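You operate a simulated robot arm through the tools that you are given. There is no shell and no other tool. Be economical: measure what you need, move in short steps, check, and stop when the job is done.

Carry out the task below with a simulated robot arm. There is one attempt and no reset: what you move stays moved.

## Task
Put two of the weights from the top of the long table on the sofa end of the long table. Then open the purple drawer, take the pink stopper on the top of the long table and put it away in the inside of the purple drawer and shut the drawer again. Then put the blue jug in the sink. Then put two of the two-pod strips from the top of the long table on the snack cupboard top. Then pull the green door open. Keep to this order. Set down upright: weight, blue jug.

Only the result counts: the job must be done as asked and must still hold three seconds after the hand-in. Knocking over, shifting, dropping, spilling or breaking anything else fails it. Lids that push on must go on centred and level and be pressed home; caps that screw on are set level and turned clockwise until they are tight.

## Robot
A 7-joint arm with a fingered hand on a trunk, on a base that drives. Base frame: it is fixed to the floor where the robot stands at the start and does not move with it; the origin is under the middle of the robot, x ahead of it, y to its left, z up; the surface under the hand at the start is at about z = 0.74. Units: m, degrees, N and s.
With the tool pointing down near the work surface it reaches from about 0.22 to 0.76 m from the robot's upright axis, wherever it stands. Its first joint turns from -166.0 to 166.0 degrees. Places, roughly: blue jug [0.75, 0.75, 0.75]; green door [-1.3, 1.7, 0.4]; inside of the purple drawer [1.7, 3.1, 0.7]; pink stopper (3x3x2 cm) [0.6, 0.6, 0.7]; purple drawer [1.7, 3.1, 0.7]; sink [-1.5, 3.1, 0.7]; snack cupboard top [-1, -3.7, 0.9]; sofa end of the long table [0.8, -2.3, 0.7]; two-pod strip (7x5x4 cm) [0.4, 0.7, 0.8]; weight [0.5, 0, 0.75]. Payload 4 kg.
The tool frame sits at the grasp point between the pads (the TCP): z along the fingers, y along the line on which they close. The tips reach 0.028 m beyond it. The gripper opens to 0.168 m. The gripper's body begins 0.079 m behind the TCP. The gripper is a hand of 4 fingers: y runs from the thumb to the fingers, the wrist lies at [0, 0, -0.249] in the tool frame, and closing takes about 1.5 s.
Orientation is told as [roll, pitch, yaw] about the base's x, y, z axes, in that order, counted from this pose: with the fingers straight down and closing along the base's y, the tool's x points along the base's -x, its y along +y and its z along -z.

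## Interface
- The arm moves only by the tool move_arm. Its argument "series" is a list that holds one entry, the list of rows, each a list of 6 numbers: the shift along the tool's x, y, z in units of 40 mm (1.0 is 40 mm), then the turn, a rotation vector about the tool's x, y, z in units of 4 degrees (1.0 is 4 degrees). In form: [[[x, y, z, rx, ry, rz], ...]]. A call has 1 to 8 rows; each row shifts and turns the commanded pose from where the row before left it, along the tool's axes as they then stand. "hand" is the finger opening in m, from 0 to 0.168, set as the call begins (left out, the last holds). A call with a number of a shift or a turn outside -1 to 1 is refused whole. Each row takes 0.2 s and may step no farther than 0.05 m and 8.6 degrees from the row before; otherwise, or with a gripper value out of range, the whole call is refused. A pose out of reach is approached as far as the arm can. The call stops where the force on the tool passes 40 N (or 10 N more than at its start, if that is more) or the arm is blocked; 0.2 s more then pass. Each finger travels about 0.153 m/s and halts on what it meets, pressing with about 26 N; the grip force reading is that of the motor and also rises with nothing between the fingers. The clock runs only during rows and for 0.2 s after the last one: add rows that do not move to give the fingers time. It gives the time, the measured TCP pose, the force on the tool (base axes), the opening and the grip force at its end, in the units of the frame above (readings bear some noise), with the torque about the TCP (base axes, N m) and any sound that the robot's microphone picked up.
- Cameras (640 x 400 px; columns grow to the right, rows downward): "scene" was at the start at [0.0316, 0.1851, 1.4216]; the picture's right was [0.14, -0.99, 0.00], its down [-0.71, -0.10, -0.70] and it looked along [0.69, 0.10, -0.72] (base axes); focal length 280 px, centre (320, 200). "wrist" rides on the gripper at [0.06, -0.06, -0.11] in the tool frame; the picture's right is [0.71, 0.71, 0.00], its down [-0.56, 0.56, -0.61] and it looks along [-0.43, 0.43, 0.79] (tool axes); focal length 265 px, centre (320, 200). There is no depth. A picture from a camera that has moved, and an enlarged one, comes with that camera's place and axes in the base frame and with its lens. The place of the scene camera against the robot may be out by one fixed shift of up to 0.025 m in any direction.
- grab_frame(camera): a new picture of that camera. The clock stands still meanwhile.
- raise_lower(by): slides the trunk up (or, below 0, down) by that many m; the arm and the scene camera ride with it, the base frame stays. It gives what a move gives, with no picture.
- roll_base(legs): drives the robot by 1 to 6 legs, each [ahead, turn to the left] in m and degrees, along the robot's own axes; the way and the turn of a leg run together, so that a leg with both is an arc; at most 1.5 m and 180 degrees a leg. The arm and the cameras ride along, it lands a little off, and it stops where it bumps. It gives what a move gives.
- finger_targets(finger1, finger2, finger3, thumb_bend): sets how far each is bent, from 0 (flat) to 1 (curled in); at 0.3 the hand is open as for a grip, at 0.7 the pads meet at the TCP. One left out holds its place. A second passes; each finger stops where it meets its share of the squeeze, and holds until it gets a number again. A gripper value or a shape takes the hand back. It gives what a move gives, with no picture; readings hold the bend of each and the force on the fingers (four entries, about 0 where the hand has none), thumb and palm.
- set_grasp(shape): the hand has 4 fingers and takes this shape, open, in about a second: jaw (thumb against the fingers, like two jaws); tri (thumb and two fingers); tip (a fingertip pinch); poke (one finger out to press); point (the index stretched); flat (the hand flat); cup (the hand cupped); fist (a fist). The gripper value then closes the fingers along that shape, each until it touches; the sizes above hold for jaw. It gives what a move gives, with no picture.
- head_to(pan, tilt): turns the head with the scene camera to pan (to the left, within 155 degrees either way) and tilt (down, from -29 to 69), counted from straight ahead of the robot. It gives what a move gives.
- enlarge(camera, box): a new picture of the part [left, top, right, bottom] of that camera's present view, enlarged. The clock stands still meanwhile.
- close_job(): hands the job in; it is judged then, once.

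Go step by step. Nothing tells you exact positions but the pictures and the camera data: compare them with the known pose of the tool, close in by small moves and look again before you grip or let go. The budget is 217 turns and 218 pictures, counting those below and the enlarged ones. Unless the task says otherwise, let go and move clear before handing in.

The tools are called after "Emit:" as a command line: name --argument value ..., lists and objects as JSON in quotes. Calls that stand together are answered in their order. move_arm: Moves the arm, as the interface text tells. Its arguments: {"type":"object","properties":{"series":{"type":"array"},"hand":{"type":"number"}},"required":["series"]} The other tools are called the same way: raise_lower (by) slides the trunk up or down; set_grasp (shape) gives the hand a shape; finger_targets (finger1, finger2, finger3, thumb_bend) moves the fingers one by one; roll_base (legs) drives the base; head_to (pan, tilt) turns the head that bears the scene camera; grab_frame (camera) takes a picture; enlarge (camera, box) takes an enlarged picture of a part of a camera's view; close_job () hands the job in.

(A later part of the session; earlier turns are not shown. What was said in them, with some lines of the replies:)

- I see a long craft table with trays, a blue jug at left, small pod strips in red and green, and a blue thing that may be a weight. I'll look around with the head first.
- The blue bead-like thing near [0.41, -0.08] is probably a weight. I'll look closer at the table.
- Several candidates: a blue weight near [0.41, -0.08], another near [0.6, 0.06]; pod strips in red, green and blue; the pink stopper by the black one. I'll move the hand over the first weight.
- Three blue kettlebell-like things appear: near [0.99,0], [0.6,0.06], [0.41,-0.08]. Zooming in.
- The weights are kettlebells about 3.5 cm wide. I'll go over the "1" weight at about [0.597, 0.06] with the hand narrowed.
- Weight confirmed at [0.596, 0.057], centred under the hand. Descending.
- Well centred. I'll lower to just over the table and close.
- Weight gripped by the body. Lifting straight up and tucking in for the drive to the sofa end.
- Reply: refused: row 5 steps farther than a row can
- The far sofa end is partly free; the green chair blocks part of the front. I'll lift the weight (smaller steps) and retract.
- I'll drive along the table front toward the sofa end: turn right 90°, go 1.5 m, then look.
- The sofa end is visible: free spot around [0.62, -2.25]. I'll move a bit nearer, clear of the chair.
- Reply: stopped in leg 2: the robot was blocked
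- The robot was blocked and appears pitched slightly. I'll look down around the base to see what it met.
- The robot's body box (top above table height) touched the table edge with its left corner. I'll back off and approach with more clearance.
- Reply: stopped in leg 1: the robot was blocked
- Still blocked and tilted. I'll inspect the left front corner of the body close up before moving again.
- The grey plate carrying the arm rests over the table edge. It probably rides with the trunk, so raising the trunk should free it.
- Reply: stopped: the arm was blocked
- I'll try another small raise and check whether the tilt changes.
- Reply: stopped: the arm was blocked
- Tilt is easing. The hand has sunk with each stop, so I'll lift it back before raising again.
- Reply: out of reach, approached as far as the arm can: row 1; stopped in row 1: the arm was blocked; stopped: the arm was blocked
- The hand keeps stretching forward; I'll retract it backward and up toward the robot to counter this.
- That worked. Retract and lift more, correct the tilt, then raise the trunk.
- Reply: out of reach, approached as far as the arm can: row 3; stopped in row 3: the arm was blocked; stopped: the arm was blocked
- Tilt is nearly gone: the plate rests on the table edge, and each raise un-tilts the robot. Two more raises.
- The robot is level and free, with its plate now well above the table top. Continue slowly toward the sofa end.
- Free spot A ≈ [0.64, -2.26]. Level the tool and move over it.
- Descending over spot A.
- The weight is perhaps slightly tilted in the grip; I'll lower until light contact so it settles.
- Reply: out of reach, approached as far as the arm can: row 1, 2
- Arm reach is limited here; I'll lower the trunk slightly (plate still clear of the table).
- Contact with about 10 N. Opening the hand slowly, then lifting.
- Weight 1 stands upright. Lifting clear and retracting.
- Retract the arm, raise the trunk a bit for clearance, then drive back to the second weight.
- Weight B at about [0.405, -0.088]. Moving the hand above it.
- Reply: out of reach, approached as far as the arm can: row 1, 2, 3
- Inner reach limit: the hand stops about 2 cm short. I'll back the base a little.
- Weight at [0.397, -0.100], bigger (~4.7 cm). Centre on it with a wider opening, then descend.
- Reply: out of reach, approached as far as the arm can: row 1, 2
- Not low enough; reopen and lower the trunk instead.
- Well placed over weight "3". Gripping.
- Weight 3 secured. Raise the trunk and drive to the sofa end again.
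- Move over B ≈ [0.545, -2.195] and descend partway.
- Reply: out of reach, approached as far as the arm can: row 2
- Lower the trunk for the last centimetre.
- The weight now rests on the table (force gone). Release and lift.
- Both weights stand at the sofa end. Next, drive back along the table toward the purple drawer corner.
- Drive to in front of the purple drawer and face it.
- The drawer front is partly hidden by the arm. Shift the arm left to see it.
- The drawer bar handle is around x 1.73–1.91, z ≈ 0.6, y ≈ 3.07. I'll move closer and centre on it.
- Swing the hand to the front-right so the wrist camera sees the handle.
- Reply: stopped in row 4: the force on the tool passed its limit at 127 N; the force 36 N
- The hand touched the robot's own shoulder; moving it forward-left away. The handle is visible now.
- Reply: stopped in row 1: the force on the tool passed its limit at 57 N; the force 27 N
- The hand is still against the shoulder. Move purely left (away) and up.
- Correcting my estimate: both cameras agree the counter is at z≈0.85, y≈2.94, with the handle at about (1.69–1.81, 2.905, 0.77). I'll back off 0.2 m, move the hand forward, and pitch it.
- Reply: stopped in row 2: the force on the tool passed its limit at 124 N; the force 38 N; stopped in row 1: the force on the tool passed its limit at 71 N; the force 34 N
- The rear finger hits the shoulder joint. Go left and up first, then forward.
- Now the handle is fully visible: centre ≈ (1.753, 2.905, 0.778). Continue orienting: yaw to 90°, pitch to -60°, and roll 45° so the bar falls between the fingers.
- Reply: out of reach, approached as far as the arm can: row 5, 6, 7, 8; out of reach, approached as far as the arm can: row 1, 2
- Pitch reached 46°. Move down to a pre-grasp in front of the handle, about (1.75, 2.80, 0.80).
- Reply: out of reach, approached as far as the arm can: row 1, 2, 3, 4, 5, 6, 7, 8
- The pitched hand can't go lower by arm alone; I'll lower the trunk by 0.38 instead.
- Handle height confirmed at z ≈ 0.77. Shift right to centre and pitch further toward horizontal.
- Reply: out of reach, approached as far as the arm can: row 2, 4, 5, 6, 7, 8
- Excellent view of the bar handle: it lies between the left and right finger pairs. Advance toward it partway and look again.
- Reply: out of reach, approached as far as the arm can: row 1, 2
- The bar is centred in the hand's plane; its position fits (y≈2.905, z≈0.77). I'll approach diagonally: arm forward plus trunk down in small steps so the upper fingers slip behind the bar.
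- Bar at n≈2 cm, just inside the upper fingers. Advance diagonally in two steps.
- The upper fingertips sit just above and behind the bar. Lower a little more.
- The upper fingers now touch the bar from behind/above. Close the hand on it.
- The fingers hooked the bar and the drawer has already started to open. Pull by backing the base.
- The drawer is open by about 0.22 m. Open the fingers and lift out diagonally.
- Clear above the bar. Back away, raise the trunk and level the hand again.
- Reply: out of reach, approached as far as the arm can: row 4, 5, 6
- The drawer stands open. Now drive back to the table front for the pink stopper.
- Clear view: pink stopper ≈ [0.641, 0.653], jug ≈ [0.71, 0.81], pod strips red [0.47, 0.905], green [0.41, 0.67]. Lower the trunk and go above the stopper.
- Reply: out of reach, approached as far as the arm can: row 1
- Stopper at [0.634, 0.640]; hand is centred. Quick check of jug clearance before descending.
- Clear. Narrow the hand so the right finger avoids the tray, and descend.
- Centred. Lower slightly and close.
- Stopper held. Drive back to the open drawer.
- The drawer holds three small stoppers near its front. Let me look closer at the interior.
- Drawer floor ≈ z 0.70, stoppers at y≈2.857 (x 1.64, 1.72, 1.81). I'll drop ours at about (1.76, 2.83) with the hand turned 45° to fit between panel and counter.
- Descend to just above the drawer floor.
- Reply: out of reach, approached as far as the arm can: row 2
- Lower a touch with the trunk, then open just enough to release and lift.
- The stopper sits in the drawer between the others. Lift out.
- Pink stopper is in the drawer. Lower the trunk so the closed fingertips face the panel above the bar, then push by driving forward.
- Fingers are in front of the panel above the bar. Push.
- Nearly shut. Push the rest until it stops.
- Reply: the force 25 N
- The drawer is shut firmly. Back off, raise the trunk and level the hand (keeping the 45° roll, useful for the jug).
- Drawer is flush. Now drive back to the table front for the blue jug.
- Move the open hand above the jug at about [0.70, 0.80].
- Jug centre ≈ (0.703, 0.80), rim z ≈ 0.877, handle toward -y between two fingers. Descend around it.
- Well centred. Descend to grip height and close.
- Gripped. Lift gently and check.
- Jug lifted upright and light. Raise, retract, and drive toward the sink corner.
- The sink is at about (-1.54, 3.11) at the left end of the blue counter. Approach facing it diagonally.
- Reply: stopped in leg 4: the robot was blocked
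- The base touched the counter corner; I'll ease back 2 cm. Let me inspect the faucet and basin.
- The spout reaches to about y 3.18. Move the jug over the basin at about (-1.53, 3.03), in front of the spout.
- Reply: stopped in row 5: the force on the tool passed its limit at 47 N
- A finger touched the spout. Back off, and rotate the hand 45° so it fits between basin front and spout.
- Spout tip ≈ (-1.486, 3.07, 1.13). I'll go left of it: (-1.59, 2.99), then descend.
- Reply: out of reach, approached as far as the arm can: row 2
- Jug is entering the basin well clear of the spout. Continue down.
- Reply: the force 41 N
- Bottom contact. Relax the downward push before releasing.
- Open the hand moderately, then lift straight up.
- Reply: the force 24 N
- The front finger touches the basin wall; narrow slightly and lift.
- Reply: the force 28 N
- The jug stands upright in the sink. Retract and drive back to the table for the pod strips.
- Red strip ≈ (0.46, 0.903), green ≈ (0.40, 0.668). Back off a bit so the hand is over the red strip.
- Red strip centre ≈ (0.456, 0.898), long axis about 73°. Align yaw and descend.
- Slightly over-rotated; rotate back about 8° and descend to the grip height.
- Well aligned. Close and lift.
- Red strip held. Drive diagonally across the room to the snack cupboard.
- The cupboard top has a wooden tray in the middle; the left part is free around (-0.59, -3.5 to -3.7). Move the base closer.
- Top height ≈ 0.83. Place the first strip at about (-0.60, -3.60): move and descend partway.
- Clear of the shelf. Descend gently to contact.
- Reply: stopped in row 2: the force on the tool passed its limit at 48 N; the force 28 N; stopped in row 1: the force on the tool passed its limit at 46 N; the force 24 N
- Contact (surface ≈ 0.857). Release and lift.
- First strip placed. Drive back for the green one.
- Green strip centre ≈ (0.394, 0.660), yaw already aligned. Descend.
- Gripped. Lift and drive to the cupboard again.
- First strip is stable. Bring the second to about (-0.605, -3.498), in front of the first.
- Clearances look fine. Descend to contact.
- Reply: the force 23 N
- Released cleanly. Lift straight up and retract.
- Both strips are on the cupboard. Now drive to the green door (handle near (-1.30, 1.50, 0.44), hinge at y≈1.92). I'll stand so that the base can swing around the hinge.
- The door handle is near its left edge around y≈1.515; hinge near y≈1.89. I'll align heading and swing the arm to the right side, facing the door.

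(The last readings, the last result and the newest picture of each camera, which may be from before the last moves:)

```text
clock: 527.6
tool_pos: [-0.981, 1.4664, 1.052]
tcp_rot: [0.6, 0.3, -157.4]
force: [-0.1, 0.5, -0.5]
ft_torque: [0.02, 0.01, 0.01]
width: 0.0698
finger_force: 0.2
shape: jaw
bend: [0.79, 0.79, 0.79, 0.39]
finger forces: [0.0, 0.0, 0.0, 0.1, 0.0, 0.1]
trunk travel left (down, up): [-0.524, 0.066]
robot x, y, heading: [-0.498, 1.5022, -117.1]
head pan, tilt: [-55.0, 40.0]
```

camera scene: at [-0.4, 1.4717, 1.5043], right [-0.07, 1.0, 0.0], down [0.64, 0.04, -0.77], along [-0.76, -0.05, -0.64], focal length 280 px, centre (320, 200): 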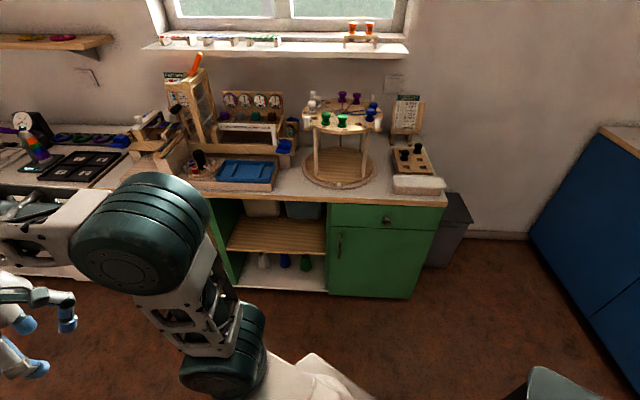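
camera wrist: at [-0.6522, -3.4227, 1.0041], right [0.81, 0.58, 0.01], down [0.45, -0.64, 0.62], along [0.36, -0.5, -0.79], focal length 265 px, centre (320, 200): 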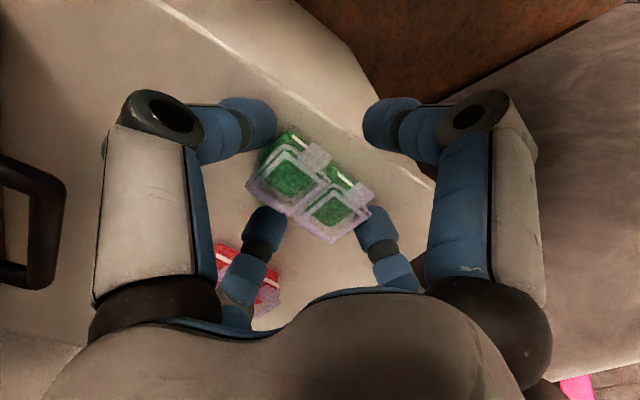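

Rotate back to yaw -135° (45° roll arrangement), shift toward the door, and pitch 40° toward it.

Emit:
move_arm --series '[[[0, 0, 0, 0, 0, -1], [0, 0, 0, 0, 0, -1], [0, 0, 0, 0, 0, -1], [0, 0, 0, 0, 0, -1], [0, 0, 0, 0, 0, -1], [0, 0, 0, 0, 0, -0.6], [-0.22, -1, 0, 0, 0, 0], [-0.22, -1, 0, 0, 0, 0]]]'

Emit:
move_arm --series '[[[0, 0, 0, 1, -1, 0], [0, 0, 0, 1, -1, 0], [0, 0, 0, 1, -1, 0], [0, 0, 0, 1, -1, 0], [0, 0, 0, 1, -1, 0], [0, 0, 0, 1, -1, 0], [0, 0, 0, 1, -1, 0]]]'

Emit:
raise_lower --by -0.45

Emit:
grab_frame --camera "wrist"

Emit:
grab_frame --camera "scene"

```text
clock: 529.4
tool_pos: [-1.0509, 1.5118, 1.0502]
tcp_rot: [0.7, 0.2, -134.8]
force: [-0.3, -0.3, 0.4]
ft_torque: [-0.01, 0.02, 0.01]
width: 0.0698
finger_force: 0.1
shape: jaw
bend: [0.79, 0.79, 0.79, 0.39]
finger forces: [0.1, 0.1, 0.1, 0.1, 0.0, 0.0]
trunk travel left (down, up): [-0.524, 0.066]
robot x, y, heading: [-0.4974, 1.5043, -117.4]
head pan, tilt: [-55.0, 40.0]
```

```text
clock: 531.0
tool_pos: [-1.0508, 1.5101, 1.0508]
tcp_rot: [-29.7, -26.9, -127.7]
force: [0.9, 0.4, -0.9]
ft_torque: [0.02, 0.02, 0.01]
width: 0.0697
finger_force: 0.0
shape: jaw
bend: [0.79, 0.79, 0.79, 0.39]
finger forces: [0.1, 0.1, 0.0, 0.1, 0.0, 0.1]
trunk travel left (down, up): [-0.524, 0.066]
robot x, y, heading: [-0.501, 1.5019, -117.3]
head pan, tilt: [-55.0, 40.0]
```

```text
refused: -0.45 is not a number from -0.4 to 0.4
```

```text
44 pictures are left
camera wrist: at [-0.9823, 1.5979, 1.1365], right [0.78, 0.0, -0.63], down [0.39, -0.79, 0.48], along [-0.5, -0.62, -0.61], focal length 265 px, centre (320, 200)
```

wrist: 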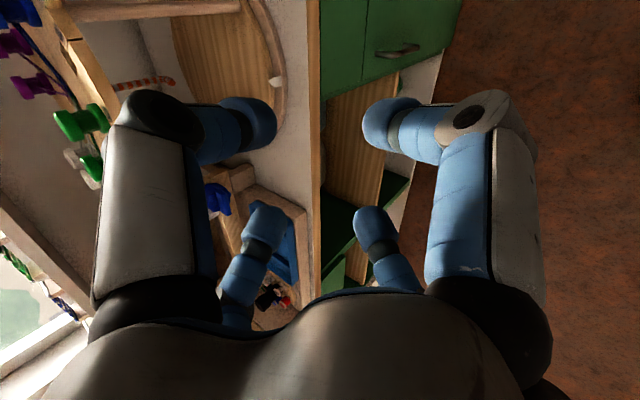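

```text
43 pictures are left
camera scene: at [-0.3975, 1.4779, 1.5043], right [-0.13, 0.99, 0.0], down [0.64, 0.09, -0.77], along [-0.76, -0.1, -0.64], focal length 280 px, centre (320, 200)
```

scene: 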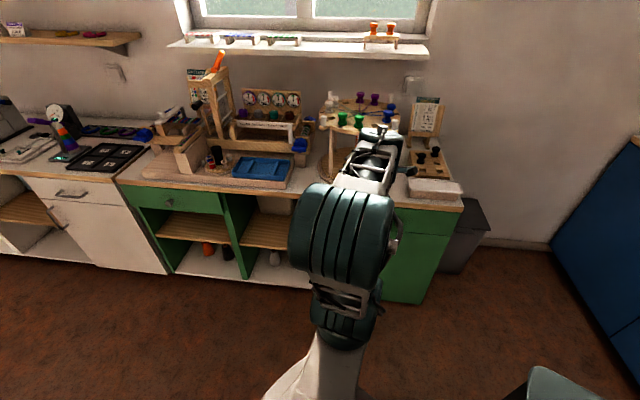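

Handle is visible in the wrist view. Lower the trunk in two steps and look again for a precise fix.

Emit:
raise_lower --by -0.4

Emit:
grab_frame --camera "wrist"

```text
clock: 534.9
tool_pos: [-1.05, 1.5108, 0.6504]
tcp_rot: [-29.6, -26.7, -127.9]
force: [0.6, 0.4, -0.7]
ft_torque: [0.0, 0.0, -0.01]
width: 0.0698
finger_force: 0.1
shape: jaw
bend: [0.79, 0.79, 0.79, 0.39]
finger forces: [0.0, 0.0, 0.0, 0.0, 0.0, 0.0]
trunk travel left (down, up): [-0.124, 0.466]
robot x, y, heading: [-0.4969, 1.5016, -117.2]
head pan, tilt: [-55.0, 40.0]
```

```text
42 pictures are left
camera wrist: at [-0.9825, 1.5978, 0.7363], right [0.78, 0.0, -0.63], down [0.39, -0.78, 0.48], along [-0.49, -0.62, -0.61], focal length 265 px, centre (320, 200)
```

wrist: 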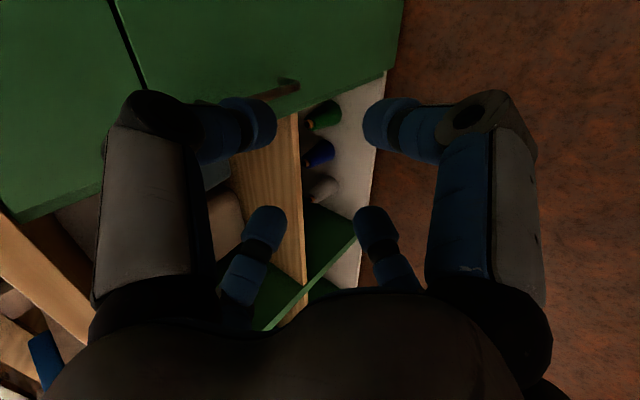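

Handle bar fix: x ≈ -1.2475, y ≈ 1.50, z ≈ 0.46–0.64. Lower to its mid-height and approach.

Emit:
raise_lower --by -0.1

Emit:
move_arm --series '[[[-0.57, -0.45, 0.57, 0, 0, 0], [-0.57, -0.45, 0.57, 0, 0, 0], [-0.57, -0.45, 0.57, 0, 0, 0]]]'

Emit:
grab_frame --camera "wrist"

```text
clock: 536.2
tool_pos: [-1.051, 1.5113, 0.5503]
tcp_rot: [-29.6, -26.7, -127.8]
force: [-0.4, -0.2, 0.4]
ft_torque: [0.01, 0.0, -0.03]
width: 0.0698
finger_force: 0.1
shape: jaw
bend: [0.79, 0.79, 0.79, 0.39]
finger forces: [0.1, 0.0, 0.1, 0.1, 0.1, 0.0]
trunk travel left (down, up): [-0.024, 0.566]
robot x, y, heading: [-0.498, 1.502, -117.0]
head pan, tilt: [-55.0, 40.0]
```

```text
clock: 537.0
tool_pos: [-1.1589, 1.501, 0.5515]
tcp_rot: [-29.6, -26.8, -127.9]
force: [0.0, 0.0, 0.6]
ft_torque: [0.01, -0.02, 0.02]
width: 0.0699
finger_force: 0.1
shape: jaw
bend: [0.79, 0.79, 0.79, 0.39]
finger forces: [0.0, 0.0, 0.0, 0.0, 0.0, 0.0]
trunk travel left (down, up): [-0.024, 0.566]
robot x, y, heading: [-0.4983, 1.4988, -117.3]
head pan, tilt: [-55.0, 40.0]
```

```text
41 pictures are left
camera wrist: at [-1.092, 1.5874, 0.6378], right [0.78, 0.0, -0.63], down [0.39, -0.79, 0.48], along [-0.5, -0.62, -0.61], focal length 265 px, centre (320, 200)
```

wrist: 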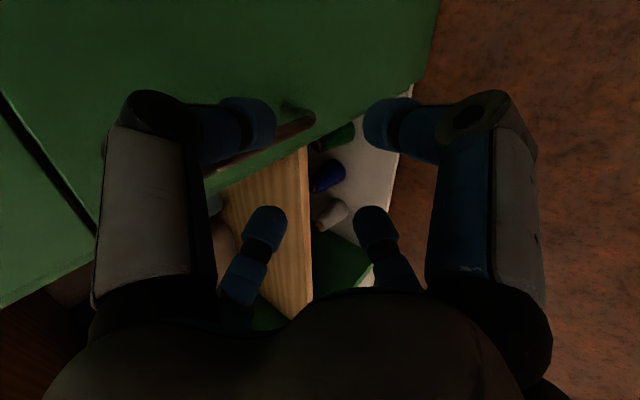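

Emit:
move_arm --series '[[[-0.5, -0.37, 0.49, 0, 0, 0], [0, 0, 0, 0, 0, 0]]]'

Emit:
grab_frame --camera "wrist"

```text
clock: 537.6
tool_pos: [-1.1902, 1.4969, 0.5528]
tcp_rot: [-29.6, -26.6, -127.9]
force: [0.8, -0.2, -0.9]
ft_torque: [0.01, -0.02, 0.02]
width: 0.0699
finger_force: 0.0
shape: jaw
bend: [0.79, 0.79, 0.79, 0.39]
finger forces: [0.1, 0.0, 0.0, 0.1, 0.1, 0.0]
trunk travel left (down, up): [-0.024, 0.566]
robot x, y, heading: [-0.4995, 1.505, -117.0]
head pan, tilt: [-55.0, 40.0]
```

```text
40 pictures are left
camera wrist: at [-1.1236, 1.5835, 0.6379], right [0.78, 0.0, -0.63], down [0.39, -0.79, 0.48], along [-0.5, -0.62, -0.61], focal length 265 px, centre (320, 200)
```

wrist: 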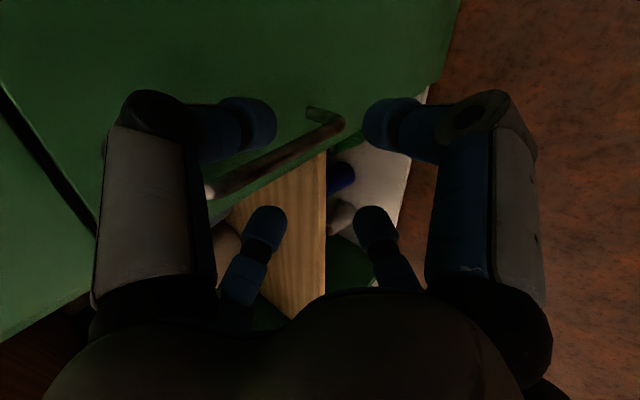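

The bar lies between the two front fingers. Advance the last 3 cm.

Emit:
move_arm --series '[[[-0.46, -0.4, 0.48, 0, 0, 0], [0, 0, 0, 0, 0, 0]]]'

Emit:
grab_frame --camera "wrist"

```text
clock: 538.2
tool_pos: [-1.2232, 1.4942, 0.5518]
tcp_rot: [-29.7, -26.8, -127.8]
force: [0.5, -0.2, -0.7]
ft_torque: [-0.02, -0.05, 0.01]
width: 0.0699
finger_force: 0.0
shape: jaw
bend: [0.79, 0.79, 0.79, 0.39]
finger forces: [0.0, 0.0, 0.0, 0.0, 0.0, 0.0]
trunk travel left (down, up): [-0.024, 0.566]
robot x, y, heading: [-0.4978, 1.5018, -117.1]
head pan, tilt: [-55.0, 40.0]
```

```text
39 pictures are left
camera wrist: at [-1.155, 1.5817, 0.6378], right [0.78, 0.0, -0.63], down [0.39, -0.79, 0.48], along [-0.49, -0.62, -0.61], focal length 265 px, centre (320, 200)
```

wrist: 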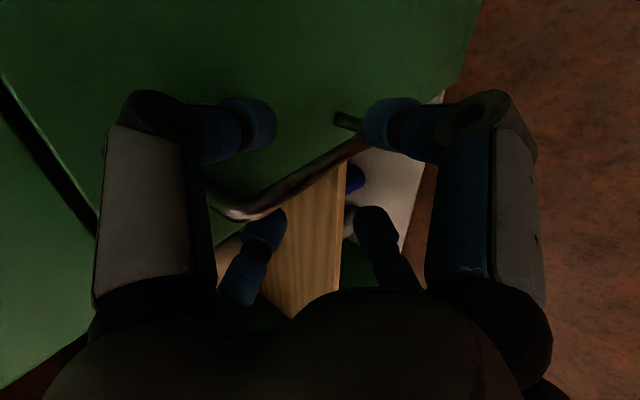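

Bar spans z 0.46–0.585; lower slightly to be more central, then close.

Emit:
raise_lower --by -0.022

Emit:
grab_frame --camera "wrist"

```text
clock: 538.9
tool_pos: [-1.2234, 1.4945, 0.5297]
tcp_rot: [-29.6, -26.6, -127.7]
force: [-0.4, -0.2, 0.6]
ft_torque: [-0.03, 0.01, 0.01]
width: 0.0699
finger_force: 0.1
shape: jaw
bend: [0.79, 0.79, 0.79, 0.39]
finger forces: [0.0, 0.1, 0.0, 0.1, 0.0, 0.0]
trunk travel left (down, up): [-0.002, 0.588]
robot x, y, heading: [-0.4967, 1.5009, -117.3]
head pan, tilt: [-55.0, 40.0]
```

```text
38 pictures are left
camera wrist: at [-1.1549, 1.5816, 0.6158], right [0.78, 0.0, -0.63], down [0.39, -0.78, 0.48], along [-0.49, -0.62, -0.61], focal length 265 px, centre (320, 200)
```

wrist: 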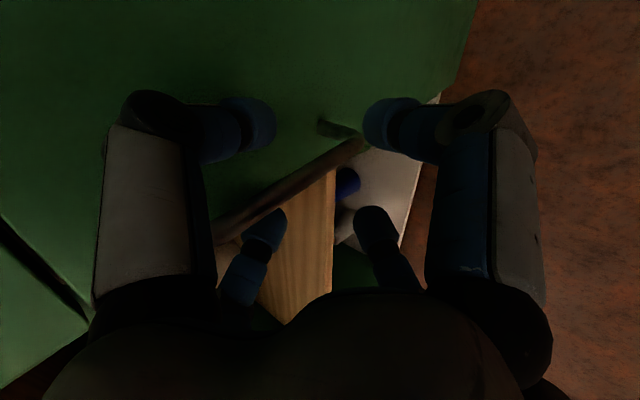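

Bar lies between the finger pairs. Close the hand.

Emit:
move_arm --series '[[[0, 0, 0, 0, 0, 0], [0, 0, 0, 0, 0, 0], [0, 0, 0, 0, 0, 0], [0, 0, 0, 0, 0, 0], [0, 0, 0, 0, 0, 0], [0, 0, 0, 0, 0, 0]]]' --hand 0.0

Emit:
grab_frame --camera "wrist"

```text
clock: 540.3
tool_pos: [-1.2234, 1.4947, 0.5306]
tcp_rot: [-29.7, -26.7, -127.9]
force: [-0.4, 1.0, 2.6]
ft_torque: [0.01, -0.13, -0.03]
width: 0.0077
finger_force: 25.9
shape: jaw
bend: [0.7, 0.7, 0.74, 0.6]
finger forces: [0.0, 0.0, 24.1, 0.0, 23.4, 0.0]
trunk travel left (down, up): [-0.002, 0.588]
robot x, y, heading: [-0.4958, 1.499, -117.5]
head pan, tilt: [-55.0, 40.0]
```

```text
37 pictures are left
camera wrist: at [-1.1548, 1.5817, 0.616], right [0.78, 0.0, -0.63], down [0.39, -0.79, 0.48], along [-0.5, -0.62, -0.61], focal length 265 px, centre (320, 200)
```

wrist: 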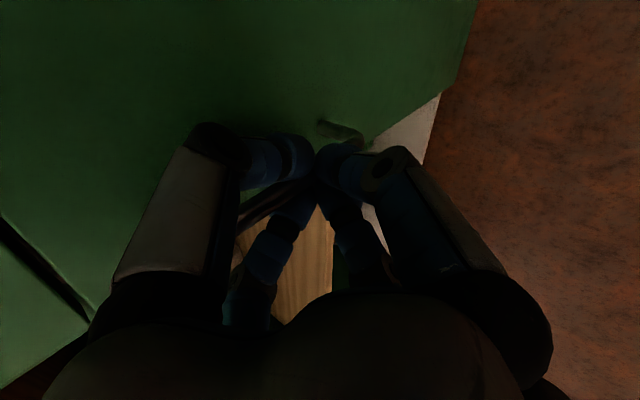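

The bar is pinched between two fingers. Swing the base backward around the hinge: first a small arc of 10°.

Emit:
roll_base --legs '[[-0.154, 10]]'

Emit:
grab_frame --camera "wrist"

```text
clock: 541.7
tool_pos: [-1.1515, 1.5102, 0.5297]
tcp_rot: [-29.7, -26.6, -117.8]
force: [-2.2, 9.7, 1.8]
ft_torque: [0.13, -0.08, -0.26]
width: 0.0079
finger_force: 27.0
shape: jaw
bend: [0.7, 0.7, 0.74, 0.6]
finger forces: [0.0, 0.0, 22.2, 0.0, 27.9, 0.0]
trunk travel left (down, up): [-0.002, 0.588]
robot x, y, heading: [-0.4415, 1.6445, -107.3]
head pan, tilt: [-55.0, 40.0]
```

```text
36 pictures are left
camera wrist: at [-1.0999, 1.6087, 0.616], right [0.77, 0.13, -0.63], down [0.52, -0.71, 0.48], along [-0.38, -0.7, -0.61], focal length 265 px, centre (320, 200)
```

wrist: 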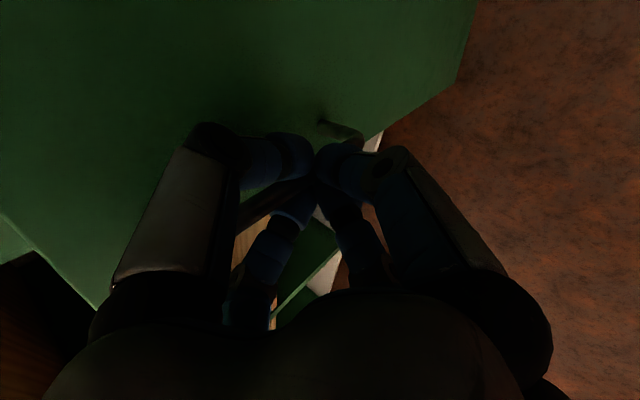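

Door is opening. Continue the arc.

Emit:
roll_base --legs '[[-0.228, 15]]'

```text
clock: 543.4
tool_pos: [-1.0553, 1.5572, 0.5288]
tcp_rot: [-29.6, -26.7, -103.0]
force: [-1.3, 2.6, 1.7]
ft_torque: [0.07, -0.15, -0.02]
width: 0.008
finger_force: 25.5
shape: jaw
bend: [0.7, 0.7, 0.74, 0.6]
finger forces: [0.1, 0.0, 25.3, 0.1, 25.8, 0.1]
trunk travel left (down, up): [-0.002, 0.588]
robot x, y, heading: [-0.3975, 1.8743, -92.6]
head pan, tilt: [-55.0, 40.0]
```

Smooth so far. Continue further.

Emit:
roll_base --legs '[[-0.305, 20]]'

Emit:
roll_base --legs '[[-0.305, 20]]'

Emit:
grab_frame --camera "scene"

```text
clock: 545.5
tool_pos: [-0.9511, 1.6551, 0.5297]
tcp_rot: [-29.7, -26.8, -83.2]
force: [9.9, -8.7, 1.0]
ft_torque: [0.0, -0.2, 0.22]
width: 0.0077
finger_force: 26.2
shape: jaw
bend: [0.7, 0.7, 0.74, 0.6]
finger forces: [0.0, 0.0, 33.3, 0.0, 22.4, 0.0]
trunk travel left (down, up): [-0.002, 0.588]
robot x, y, heading: [-0.4348, 2.1694, -72.8]
head pan, tilt: [-55.0, 40.0]
```

```text
clock: 547.5
tool_pos: [-0.8844, 1.7824, 0.5294]
tcp_rot: [-29.6, -26.7, -63.3]
force: [-3.6, 1.0, 1.5]
ft_torque: [0.12, -0.07, -0.06]
width: 0.0078
finger_force: 25.5
shape: jaw
bend: [0.7, 0.7, 0.74, 0.6]
finger forces: [0.1, 0.0, 26.6, 0.0, 28.3, 0.1]
trunk travel left (down, up): [-0.002, 0.588]
robot x, y, heading: [-0.5763, 2.4415, -52.7]
head pan, tilt: [-55.0, 40.0]
```

```text
35 pictures are left
camera scene: at [-0.4991, 2.5147, 0.9823], right [-0.95, 0.31, 0.0], down [0.2, 0.61, -0.77], along [-0.23, -0.73, -0.64], focal length 280 px, centre (320, 200)
```

scene: 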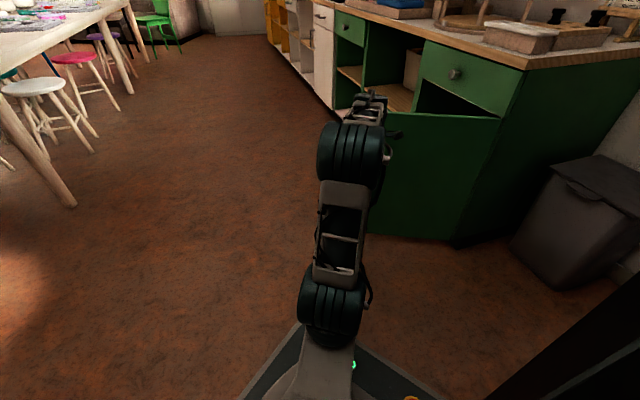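

Door is open about 65°. Push it a bit further with the arm along the arc.

Emit:
move_arm --series '[[[0.63, 0.33, -0.54, 0, 0, 0], [0.63, 0.33, -0.54, 0, 0, 0], [0.63, 0.33, -0.54, 0, 0, 0], [0.6, 0.3, -0.54, 0, 0, 0]]]'

Emit:
grab_frame --camera "wrist"

Emit:
grab_frame --camera "scene"

```text
clock: 548.5
tool_pos: [-0.8583, 1.9229, 0.5314]
tcp_rot: [-29.7, -26.7, -63.6]
force: [2.0, -1.0, -2.2]
ft_torque: [0.28, 0.07, 0.21]
width: 0.0073
finger_force: 26.2
shape: jaw
bend: [0.7, 0.7, 0.74, 0.6]
finger forces: [0.0, 0.0, 35.9, 0.0, 23.3, 0.1]
trunk travel left (down, up): [-0.002, 0.588]
robot x, y, heading: [-0.58, 2.442, -53.0]
head pan, tilt: [-55.0, 40.0]
```

```text
34 pictures are left
camera wrist: at [-0.9064, 2.0227, 0.6164], right [0.34, 0.7, -0.63], down [0.88, 0.01, 0.48], along [0.34, -0.71, -0.61], focal length 265 px, centre (320, 200)
```

wrist: 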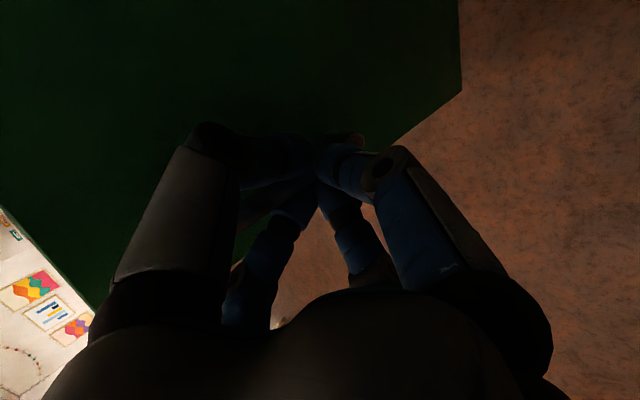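

```text
33 pictures are left
camera scene: at [-0.4989, 2.5143, 0.9823], right [-0.95, 0.31, 0.0], down [0.2, 0.61, -0.77], along [-0.24, -0.73, -0.64], focal length 280 px, centre (320, 200)
```

scene: 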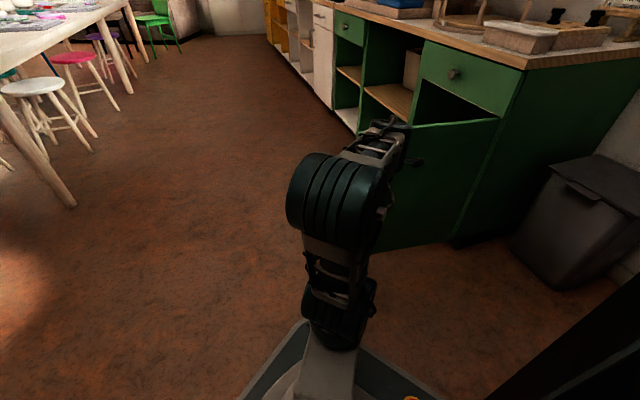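

Door is about 85° open. Open the fingers and withdraw straight off the bar.

Emit:
move_arm --series '[[[0, 0, 0, 0, 0, 0], [0, 0, 0, 0, 0, 0], [0, 0, 0, 0, 0, 0], [0, 0, 0, 0, 0, 0]]]' --hand 0.075

Emit:
move_arm --series '[[[0.66, 0.17, -0.48, 0, 0, 0], [0.66, 0.17, -0.48, 0, 0, 0], [0.66, 0.17, -0.48, 0, 0, 0]]]'

Emit:
grab_frame --camera "wrist"

Emit:
grab_frame --camera "scene"

```text
clock: 549.5
tool_pos: [-0.8563, 1.9206, 0.5321]
tcp_rot: [-29.6, -26.6, -63.4]
force: [-0.4, -0.7, -0.1]
ft_torque: [0.02, -0.02, -0.01]
width: 0.0747
finger_force: 0.0
shape: jaw
bend: [0.37, 0.37, 0.37, 0.37]
finger forces: [0.1, 0.0, 0.0, 0.0, 0.0, 0.0]
trunk travel left (down, up): [-0.002, 0.588]
robot x, y, heading: [-0.5763, 2.4405, -52.8]
head pan, tilt: [-55.0, 40.0]
```

```text
clock: 550.3
tool_pos: [-0.8539, 2.0215, 0.5292]
tcp_rot: [-29.6, -26.7, -63.2]
force: [-0.3, 0.9, 0.1]
ft_torque: [-0.02, 0.01, -0.01]
width: 0.0747
finger_force: 0.0
shape: jaw
bend: [0.37, 0.37, 0.37, 0.37]
finger forces: [0.0, 0.0, 0.1, 0.1, 0.0, 0.0]
trunk travel left (down, up): [-0.002, 0.588]
robot x, y, heading: [-0.5789, 2.4392, -52.6]
head pan, tilt: [-55.0, 40.0]
```

```text
32 pictures are left
camera wrist: at [-0.9022, 2.1217, 0.6155], right [0.34, 0.7, -0.63], down [0.88, 0.01, 0.48], along [0.35, -0.71, -0.61], focal length 265 px, centre (320, 200)
```

wrist: 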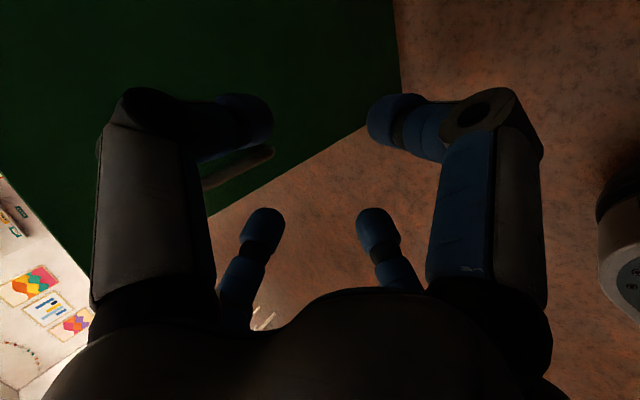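

```text
31 pictures are left
camera scene: at [-0.4989, 2.5146, 0.9823], right [-0.95, 0.31, 0.0], down [0.2, 0.61, -0.77], along [-0.23, -0.73, -0.64], focal length 280 px, centre (320, 200)
```

scene: 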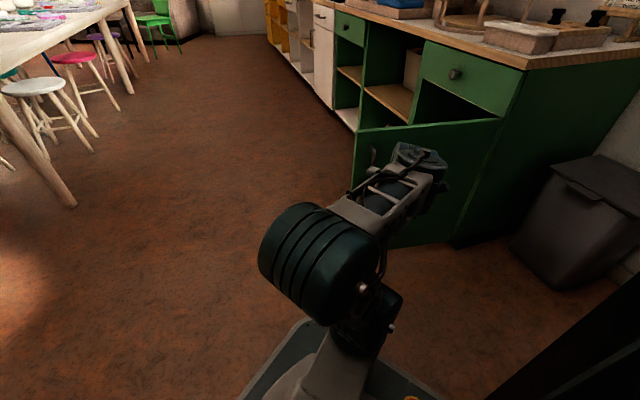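

The green door stands open and the hand is clear. All steps are complete, so I'm handing the job in.

Emit:
close_job

```text
The job is handed in.
```

All five steps were done in the order you gave, and the job is handed in:
- **Weights:** two stand upright on the sofa end of the long table.
- **Stopper:** the pink stopper is in the purple drawer, which is shut again.
- **Jug:** the blue jug stands upright in the sink.
- **Pod strips:** the red and green two-pod strips are on the snack cupboard top.
- **Green door:** it is open to about 85°.

On the way I bumped the table edge near the sofa end and brushed the sink spout and counter; I saw nothing displaced or knocked over.
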